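You operate a simulated robot arm through the tools that you are given. There is no shell and no other tool. Be economical: measure what you need, move in short steps, check, and stop when the job is done.

You are at the controls of a simulated robot arm. One attempt, no reset.

## Task
Put the orange tape roll on the paint tray.

It is judged by the outcome, as a careful person would: the job done as asked, and still so three seconds after it is handed in. It fails if anything else is knocked over, pushed out of place, dropped, spilled or broken.

## Robot
A 6-joint arm with a two-finger parallel gripper, fixed in place. Base frame: the origin is at the foot of the arm, x ahead of it, y to its left, z up; the work surface is at about z = 0. Lengths are in mm, angles in rad, forces in N, time in s.
With the tool pointing down near the work surface it reaches from about 140 to 580 mm from the base axis. Its first joint turns from -1.152 to 1.152 rad. Payload 2.1 kg.
The tool frame sits at the grasp point between the pads (the TCP): z along the fingers, y along the line on which they close. The tips reach 30 mm beyond it. The gripper opens to 94 mm. The fingers are 28 mm wide and 10 mm thick; the gripper's body (50 by 96 mm) begins 55 mm behind the TCP.
Orientation is that of the tool frame in the base frame, as a unit quaternion [x, y, z, w]. With the fingers straight down and closing along the base's y, the tool's x points along the base's -x, its y along +y and its z along -z.

## Interface
- The arm moves only by the tool move_arm. Its argument "commands" is a list of rows, each an object of numbers (a shift or turn left out is 0, a gripper value left out holds the last): "x", "y", "z": the shift along the base's x, y, z in mm; "ax", "ay", "az": the turn, a rotation vector about the base's x, y, z in rad; "gripper": the closure, from 0 (fully open) to 1 (shut). In form: [{"x": .., "y": .., "z": .., "ax": .., "ay": .., "az": .., "gripper": ..}, ...]. A call has 1 to 12 rows; each row is the pose to reach, as a shift and turn from the pose commanded when the call began. A row lasts 0.2 s, in which the tool goes at most 50 mm and 0.15 rad; a call with a longer step from one row to the next is refused whole, and so is a gripper value outside its range. A pose out of reach is approached as far as the arm can. The call stops where the force on the tool passes 40 N (or 10 N more than at its start, if that is more) or the arm is blocked; 0.2 s more then pass. Each finger travels about 72 mm/s and halts on what it meets, pressing with about 23 N; the grip force reading is that of the motor and also rises with nothing between the fingers. The clock runs only during rows and for 0.2 s after the last one: add rows that repeat a pose to give the fingers time. The reply holds the time, the measured pose of the TCP, the force on the tool along the base axes, the opening and the grip force, in the units named above and with some noise.
- Cameras (640 x 400 px; columns grow to the right, rows downward): "scene" is fixed at [37.3, -359.1, 497.8]; the picture's right is [0.91, -0.42, 0.00], its down [-0.18, -0.39, -0.90] and it looks along [0.38, 0.82, -0.43] (base axes); focal length 326 px, centre (320, 200). "wrist" rides on the gripper at [76, 14, -102] in the tool frame; the picture's right is [-0.18, 0.98, 0.00], its down [-0.75, -0.14, -0.64] and it looks along [-0.63, -0.12, 0.77] (tool axes); focal length 243 px, centre (320, 200). There is no depth. A picture from a camera that has moved, and an enlarged one, comes with that camera's place and axes in the base frame and with its lens.
- grab_frame(camera): a new picture of that camera. The clock stands still meanwhile.
- zoom(camera, box): a new picture of the part [left, top, right, bottom] of that camera's present view, enlarged. The clock stands still meanwhile.
- job_done(): hands the job in; it is judged then, once.

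Work in short steps. Places have to be worked out from the pictures, the camera data and where the tool is seen: move nearer, look again, correct. Check each grasp and each placing, and mend what went wrong. You have 90 turns and 38 pictures in all, those below and enlarged ones among them. Open the gripper and draw the arm clear of the work before you hand the job in, unless the task says otherwise; then end with one line.

The tools are called after "Request:" as a command line: name --argument value ..., lists and objects as JSON in quotes. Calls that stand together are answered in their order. move_arm: Moves the arm, as the interface text tells. Its arguments: {"type":"object","properties":{"commands":{"type":"array"}},"required":["commands"]} The other tools are called the same way: grab_frame (camera) takes a picture; zoom (camera, box) takes an enlarged picture of a part of a camera's view; job_done () hands the job in.

At the start:

```text
t: 0.0
ee_pos: [302.1, 79.6, 274.4]
orientation: [0.0, 1.0, -0.001, 0.0]
wrist_force: [0.8, -0.4, 0.8]
width: 93.8
finger_force: 0.0
```

scene: 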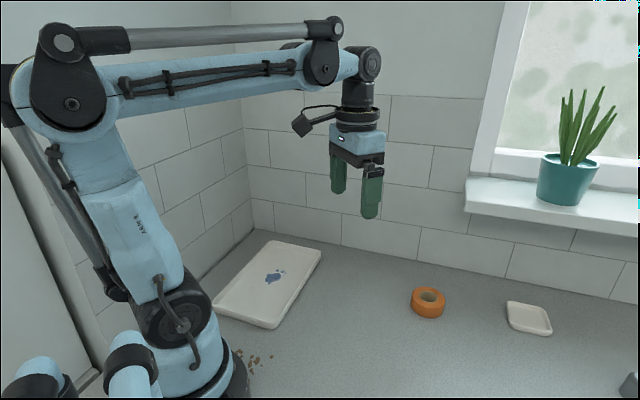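
wrist: 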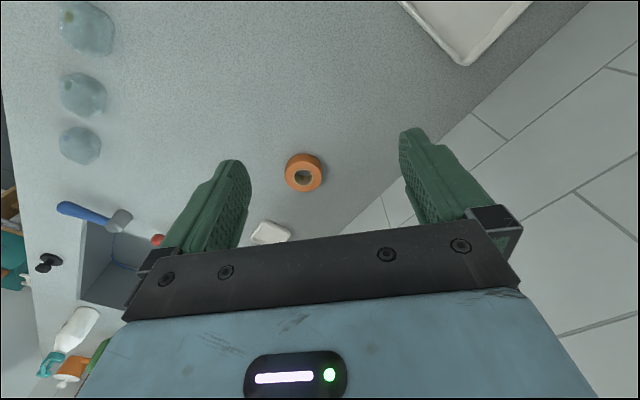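

The tape looks to be near (463, 22) and the large tray with the blue mark near (175, 217). I'll zoom in on both to confirm which is which and refine the positions.

Request:
zoom --camera "scene" --box '[200, 220, 360, 340]'

Request:
zoom --camera "scene" --box '[390, 260, 570, 360]'

```text
3.33 times, centred on (280, 280) of scene
camera zoom: at [37.3, -359.1, 497.8], right [0.91, -0.42, 0.0], down [-0.18, -0.39, -0.9], along [0.38, 0.82, -0.43], focal length 1088 px, centre (453, -67)
```

zoom: 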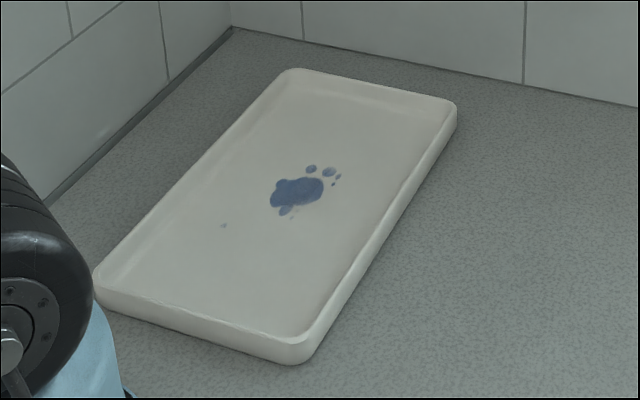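

```text
3.56 times, centred on (480, 310) of scene
camera zoom: at [37.3, -359.1, 497.8], right [0.91, -0.42, 0.0], down [-0.18, -0.39, -0.9], along [0.38, 0.82, -0.43], focal length 1160 px, centre (-249, -191)
```

zoom: 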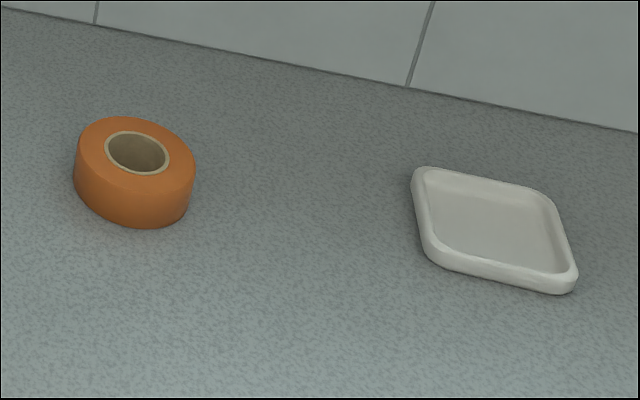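

The paint tray is the large one: centre about (193, 242), its long axis at about 45° in the xy plane. The tape is about 70 mm wide and centred near (461, 20). I'll move above it with the gripper open and look again.

Request:
move_arm --commands '[{"x": 40, "y": -15, "z": -15, "gripper": 0}, {"x": 80, "y": -30, "z": -35}, {"x": 120, "y": -45, "z": -55}, {"x": 159, "y": -60, "z": -74}, {"x": 159, "y": -60, "z": -114}, {"x": 159, "y": -60, "z": -144}, {"x": 159, "y": -60, "z": -144}]'

Request:
grab_frame --camera "wrist"

Request:
grab_frame --camera "scene"

```text
t: 1.6
ee_pos: [462.5, 20.2, 129.8]
orientation: [0.001, 1.0, 0.0, 0.0]
wrist_force: [-0.2, -0.2, -0.2]
width: 94.1
finger_force: 0.1
```

```text
33 pictures are left
camera wrist: at [386.4, 33.5, 231.4], right [0.18, 0.98, 0.0], down [0.75, -0.14, 0.64], along [0.63, -0.12, -0.77], focal length 243 px, centre (320, 200)
```

wrist: 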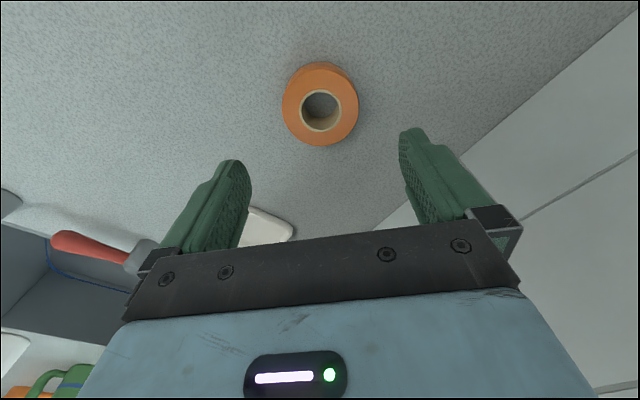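

```text
32 pictures are left
```

scene: 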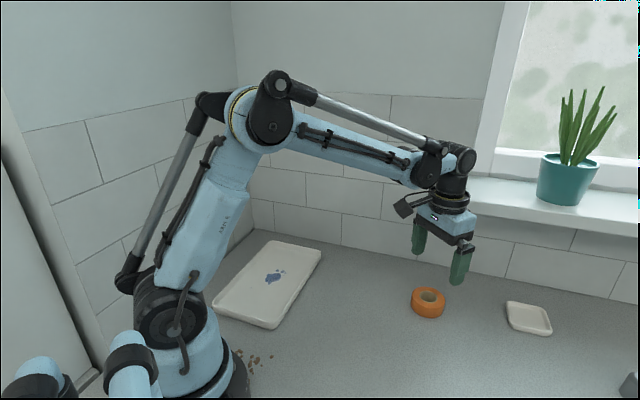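

The wrist view puts the tape at about (457, 20), 63–70 mm wide, which agrees with the scene estimate. I'll descend to z≈36 with the fingers still open.

Request:
move_arm --commands '[{"x": -4, "z": -30}, {"x": -4, "z": -55}, {"x": -4, "z": -75}, {"x": -4, "z": -75}]'

Request:
grab_frame --camera "wrist"

Request:
zoom --camera "scene" --box '[370, 220, 530, 340]'

```text
t: 2.6
ee_pos: [459.3, 19.6, 54.3]
orientation: [0.001, 1.0, 0.0, 0.0]
wrist_force: [0.2, -0.8, 0.9]
width: 94.0
finger_force: 0.0
```

```text
31 pictures are left
camera wrist: at [382.7, 32.1, 156.2], right [0.18, 0.98, 0.0], down [0.75, -0.14, 0.64], along [0.63, -0.12, -0.77], focal length 243 px, centre (320, 200)
```

wrist: 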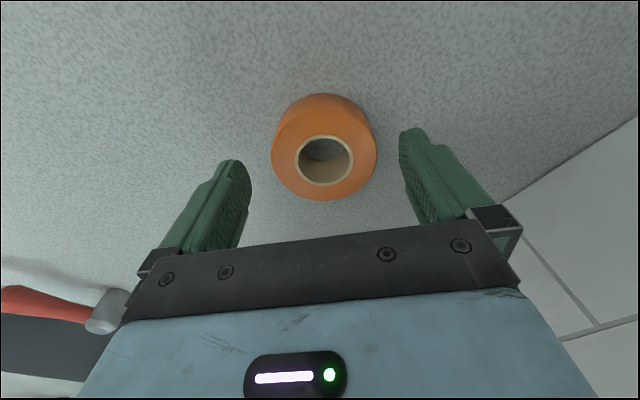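

```text
3.33 times, centred on (450, 280) of scene
camera zoom: at [37.3, -359.1, 497.8], right [0.91, -0.42, 0.0], down [-0.18, -0.39, -0.9], along [0.38, 0.82, -0.43], focal length 1088 px, centre (-113, -67)
```

zoom: 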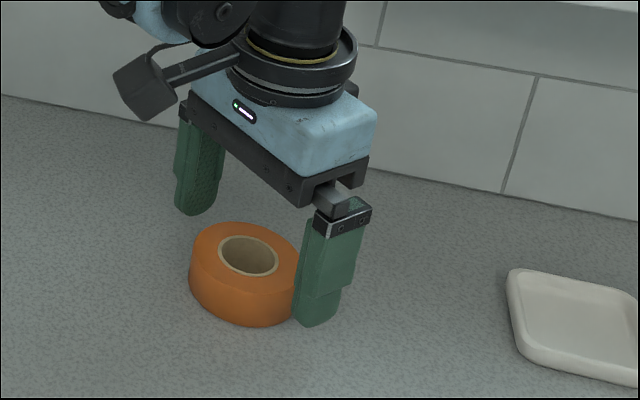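

The tape is centred between the fingers, at about (456, 20). I'll lower the last stretch, nudge x by −3, and close.

Request:
move_arm --commands '[{"x": -3, "z": -10}, {"x": -3, "z": -18}, {"x": -3, "z": -18, "gripper": 0.3}, {"x": -3, "z": -18, "gripper": 0.6}, {"x": -3, "z": -18, "gripper": 1}, {"x": -3, "z": -18, "gripper": 1}, {"x": -3, "z": -18, "gripper": 1}]'

Request:
grab_frame --camera "wrist"

```text
t: 4.2
ee_pos: [455.0, 19.7, 37.1]
orientation: [-0.001, 1.0, 0.0, 0.0]
wrist_force: [-0.2, 0.6, 0.5]
width: 63.3
finger_force: 23.0
```

```text
29 pictures are left
camera wrist: at [379.9, 33.2, 138.6], right [0.18, 0.98, 0.0], down [0.75, -0.14, 0.64], along [0.63, -0.12, -0.77], focal length 243 px, centre (320, 200)
```

wrist: 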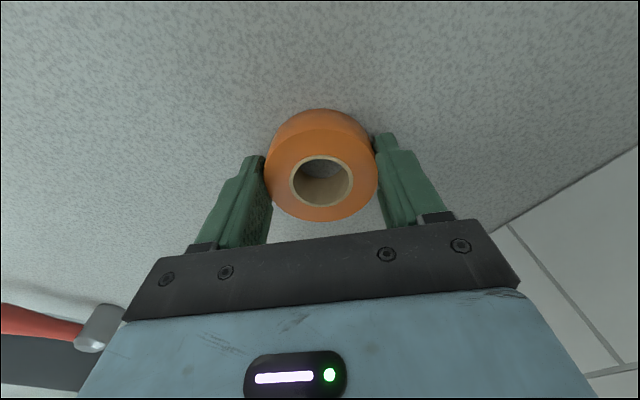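

The grip is firm at a 63 mm opening. I'll lift and check that the tape comes with it.

Request:
move_arm --commands '[{"z": 15}, {"z": 40}, {"z": 75}, {"z": 110}, {"z": 110}]'

Request:
grab_frame --camera "wrist"

```text
t: 5.4
ee_pos: [458.7, 19.4, 148.8]
orientation: [0.0, 1.0, 0.0, 0.0]
wrist_force: [0.0, 0.3, -0.4]
width: 63.9
finger_force: 23.0
```

```text
28 pictures are left
camera wrist: at [382.2, 32.8, 249.4], right [0.18, 0.98, 0.0], down [0.75, -0.14, 0.64], along [0.63, -0.12, -0.77], focal length 243 px, centre (320, 200)
```

wrist: 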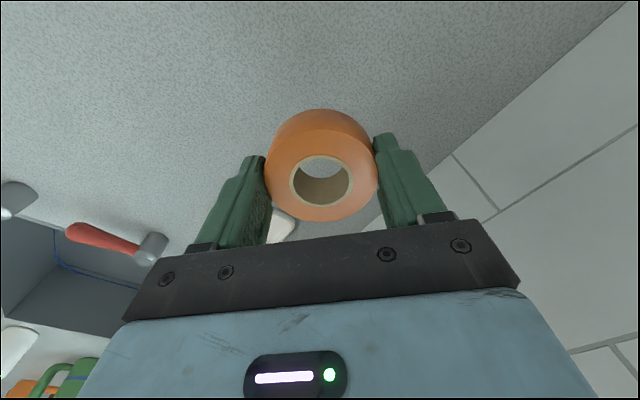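

The tape is held. I'll carry it at z≈150 to above the tray centre.

Request:
move_arm --commands '[{"x": -26, "y": 22}, {"x": -52, "y": 44}, {"x": -78, "y": 66}, {"x": -104, "y": 88}, {"x": -130, "y": 110}, {"x": -156, "y": 132}, {"x": -182, "y": 154}, {"x": -208, "y": 176}, {"x": -234, "y": 198}, {"x": -260, "y": 220}, {"x": -260, "y": 220}]'

Request:
grab_frame --camera "wrist"

Request:
grab_frame --camera "scene"

```text
t: 7.8
ee_pos: [196.1, 238.3, 146.1]
orientation: [0.0, 1.0, -0.001, 0.0]
wrist_force: [-0.1, 0.2, -0.9]
width: 63.7
finger_force: 23.2
```

```text
27 pictures are left
camera wrist: at [119.8, 251.6, 247.8], right [0.18, 0.98, 0.0], down [0.75, -0.14, 0.64], along [0.63, -0.12, -0.77], focal length 243 px, centre (320, 200)
```

wrist: 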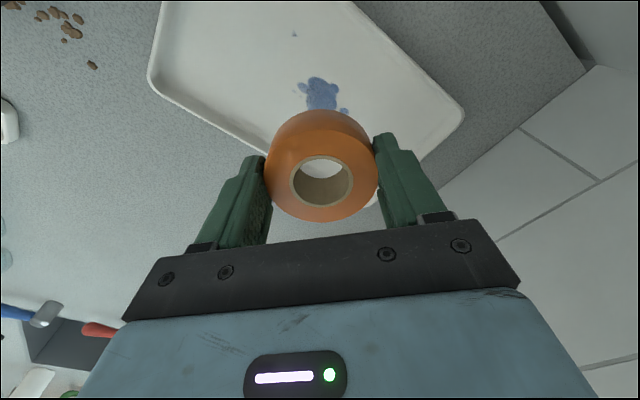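

```text
26 pictures are left
```

scene: 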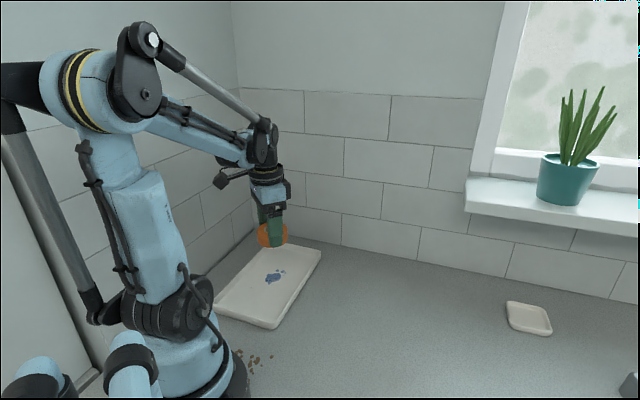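

The wrist view confirms the tray: corners at about (148, 94), (322, 282) and (230, 369), centre about (193, 240). I'm above it, so I'll lower the tape to just over the tray floor.

Request:
move_arm --commands '[{"z": -30}, {"z": -60}, {"z": -80}, {"z": -90}, {"z": -90}]'

Request:
zoom --camera "scene" --box '[200, 220, 360, 340]'

```text
t: 9.0
ee_pos: [193.3, 239.9, 57.9]
orientation: [0.0, 1.0, 0.0, 0.0]
wrist_force: [-0.3, -0.2, -0.3]
width: 63.6
finger_force: 23.0
```

```text
3.33 times, centred on (280, 280) of scene
camera zoom: at [37.3, -359.1, 497.8], right [0.91, -0.42, 0.0], down [-0.18, -0.39, -0.9], along [0.38, 0.82, -0.43], focal length 1088 px, centre (453, -67)
```

zoom: 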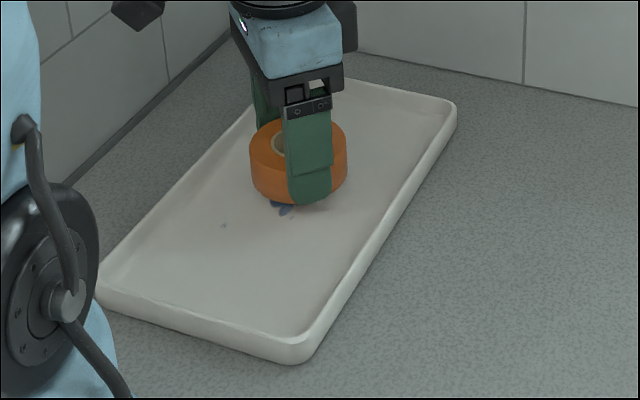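

It's well inside the tray and still above the floor, so I'll creep down a few millimetres at a time and watch the force.

Request:
move_arm --commands '[{"z": -3}, {"z": -6}, {"z": -8}, {"z": -8}]'

```text
t: 10.0
ee_pos: [194.1, 240.5, 49.8]
orientation: [0.0, 1.0, -0.001, 0.0]
wrist_force: [0.2, 0.2, -0.3]
width: 63.5
finger_force: 23.3
```

There's no contact yet, so I'll go on in 1–2 mm steps.

Request:
move_arm --commands '[{"z": -1}, {"z": -2}, {"z": -3}, {"z": -3}]'

```text
t: 11.0
ee_pos: [194.4, 239.3, 47.8]
orientation: [0.0, 1.0, 0.0, 0.0]
wrist_force: [-0.9, -0.4, 0.0]
width: 63.4
finger_force: 22.8
```

Still free at z≈47; I'll continue down.

Request:
move_arm --commands '[{"z": -1}, {"z": -2}, {"z": -3}, {"z": -3}]'

Request:
zoom --camera "scene" --box '[240, 230, 320, 290]'

```text
t: 12.0
ee_pos: [195.0, 238.8, 44.7]
orientation: [0.001, 1.0, 0.001, 0.0]
wrist_force: [0.0, 1.1, -1.2]
width: 63.4
finger_force: 23.3
```

```text
6.67 times, centred on (280, 260) of scene
camera zoom: at [37.3, -359.1, 497.8], right [0.91, -0.42, 0.0], down [-0.18, -0.39, -0.9], along [0.38, 0.82, -0.43], focal length 2175 px, centre (587, -200)
```

zoom: 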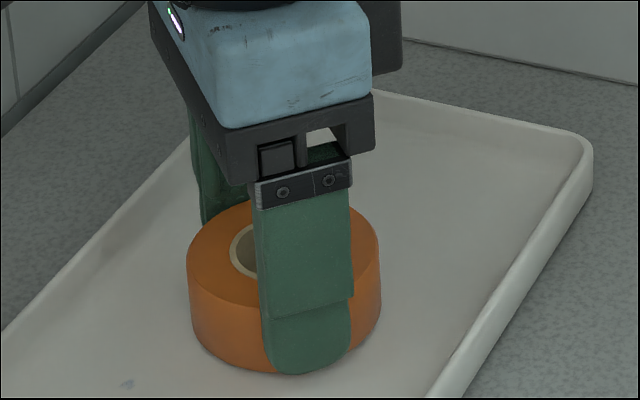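

The tape looks within a few millimetres of the floor with no force yet, so I'll take another couple of small steps.

Request:
move_arm --commands '[{"z": -1}, {"z": -2}, {"z": -2}]'

```text
t: 12.8
ee_pos: [194.4, 239.1, 42.8]
orientation: [0.0, 1.0, 0.0, 0.0]
wrist_force: [0.3, -0.7, 0.1]
width: 63.1
finger_force: 23.5
```

No contact at 42.8; another small step down.

Request:
move_arm --commands '[{"z": -1}, {"z": -2}, {"z": -2}]'

```text
t: 13.6
ee_pos: [194.7, 239.8, 40.3]
orientation: [0.001, 1.0, 0.001, 0.001]
wrist_force: [1.9, -2.2, 16.0]
width: 62.9
finger_force: 22.6
```

The 16 N upward force means the tape is on the tray floor. I'll ease up 1 mm and open gently, keeping the fingers inside the tray.

Request:
move_arm --commands '[{"z": 1}, {"z": 1, "gripper": 0.28}, {"z": 1, "gripper": 0.2}, {"z": 1, "gripper": 0.15}, {"z": 1, "gripper": 0.12}, {"z": 1, "gripper": 0.12}]'

Request:
zoom --camera "scene" --box '[200, 220, 360, 340]'

```text
t: 15.0
ee_pos: [195.2, 238.6, 42.2]
orientation: [0.0, 1.0, 0.0, 0.001]
wrist_force: [-0.7, -1.3, 0.8]
width: 82.9
finger_force: 0.0
```

```text
3.33 times, centred on (280, 280) of scene
camera zoom: at [37.3, -359.1, 497.8], right [0.91, -0.42, 0.0], down [-0.18, -0.39, -0.9], along [0.38, 0.82, -0.43], focal length 1088 px, centre (453, -67)
```

zoom: 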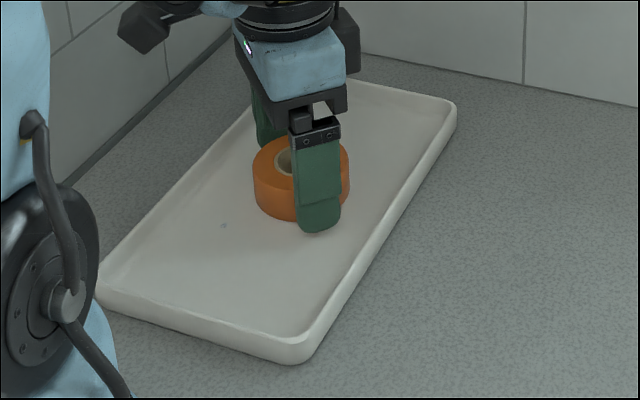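

The tape is released and resting flat. I'll raise the arm straight up, then draw it away.

Request:
move_arm --commands '[{"z": 20}, {"z": 50}, {"z": 90}, {"z": 130}, {"z": 170, "gripper": 0}, {"x": 35, "y": -30, "z": 190}, {"x": 70, "y": -60, "z": 200}, {"x": 100, "y": -95, "z": 210}, {"x": 100, "y": -95, "z": 210}]'

Request:
grab_frame --camera "scene"

```text
refused: row 6 steps farther than a row can; nothing moved
```

```text
22 pictures are left
```

scene: 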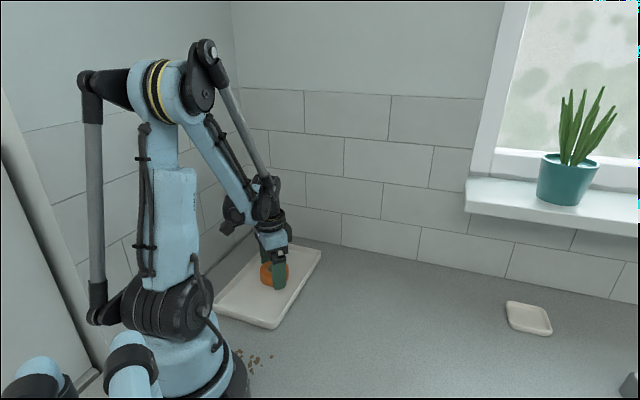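

That call was refused because one step was slightly too long, so I'll repeat it with shorter steps.

Request:
move_arm --commands '[{"z": 20}, {"z": 50}, {"z": 90}, {"z": 130}, {"z": 170, "gripper": 0}, {"x": 30, "y": -25, "z": 190}, {"x": 60, "y": -50, "z": 200}, {"x": 90, "y": -75, "z": 205}, {"x": 120, "y": -100, "z": 205}, {"x": 120, "y": -100, "z": 205}]'

Request:
grab_frame --camera "scene"

```text
t: 17.2
ee_pos: [315.2, 140.6, 247.0]
orientation: [0.0, 1.0, 0.0, 0.0]
wrist_force: [-0.4, -0.4, -0.3]
width: 94.0
finger_force: 0.0
```

```text
21 pictures are left
```

scene: 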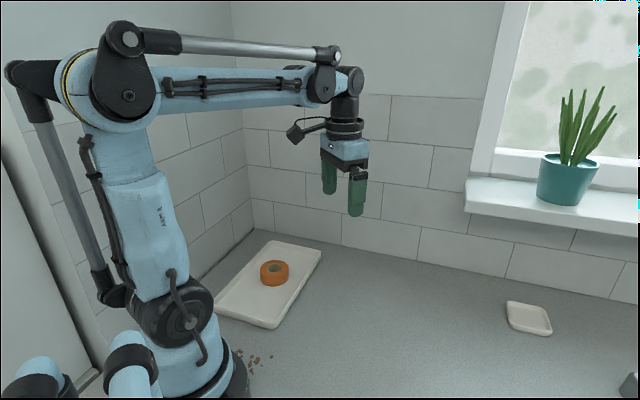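

The tape lies flat in the paint tray, the tray hasn't moved, and the arm is clear, so I'm handing the job in.

Request:
job_done

```text
The job is handed in.
```

The orange tape roll is lying flat on the paint tray, nothing else in view was moved, and the gripper is open and clear of the work.
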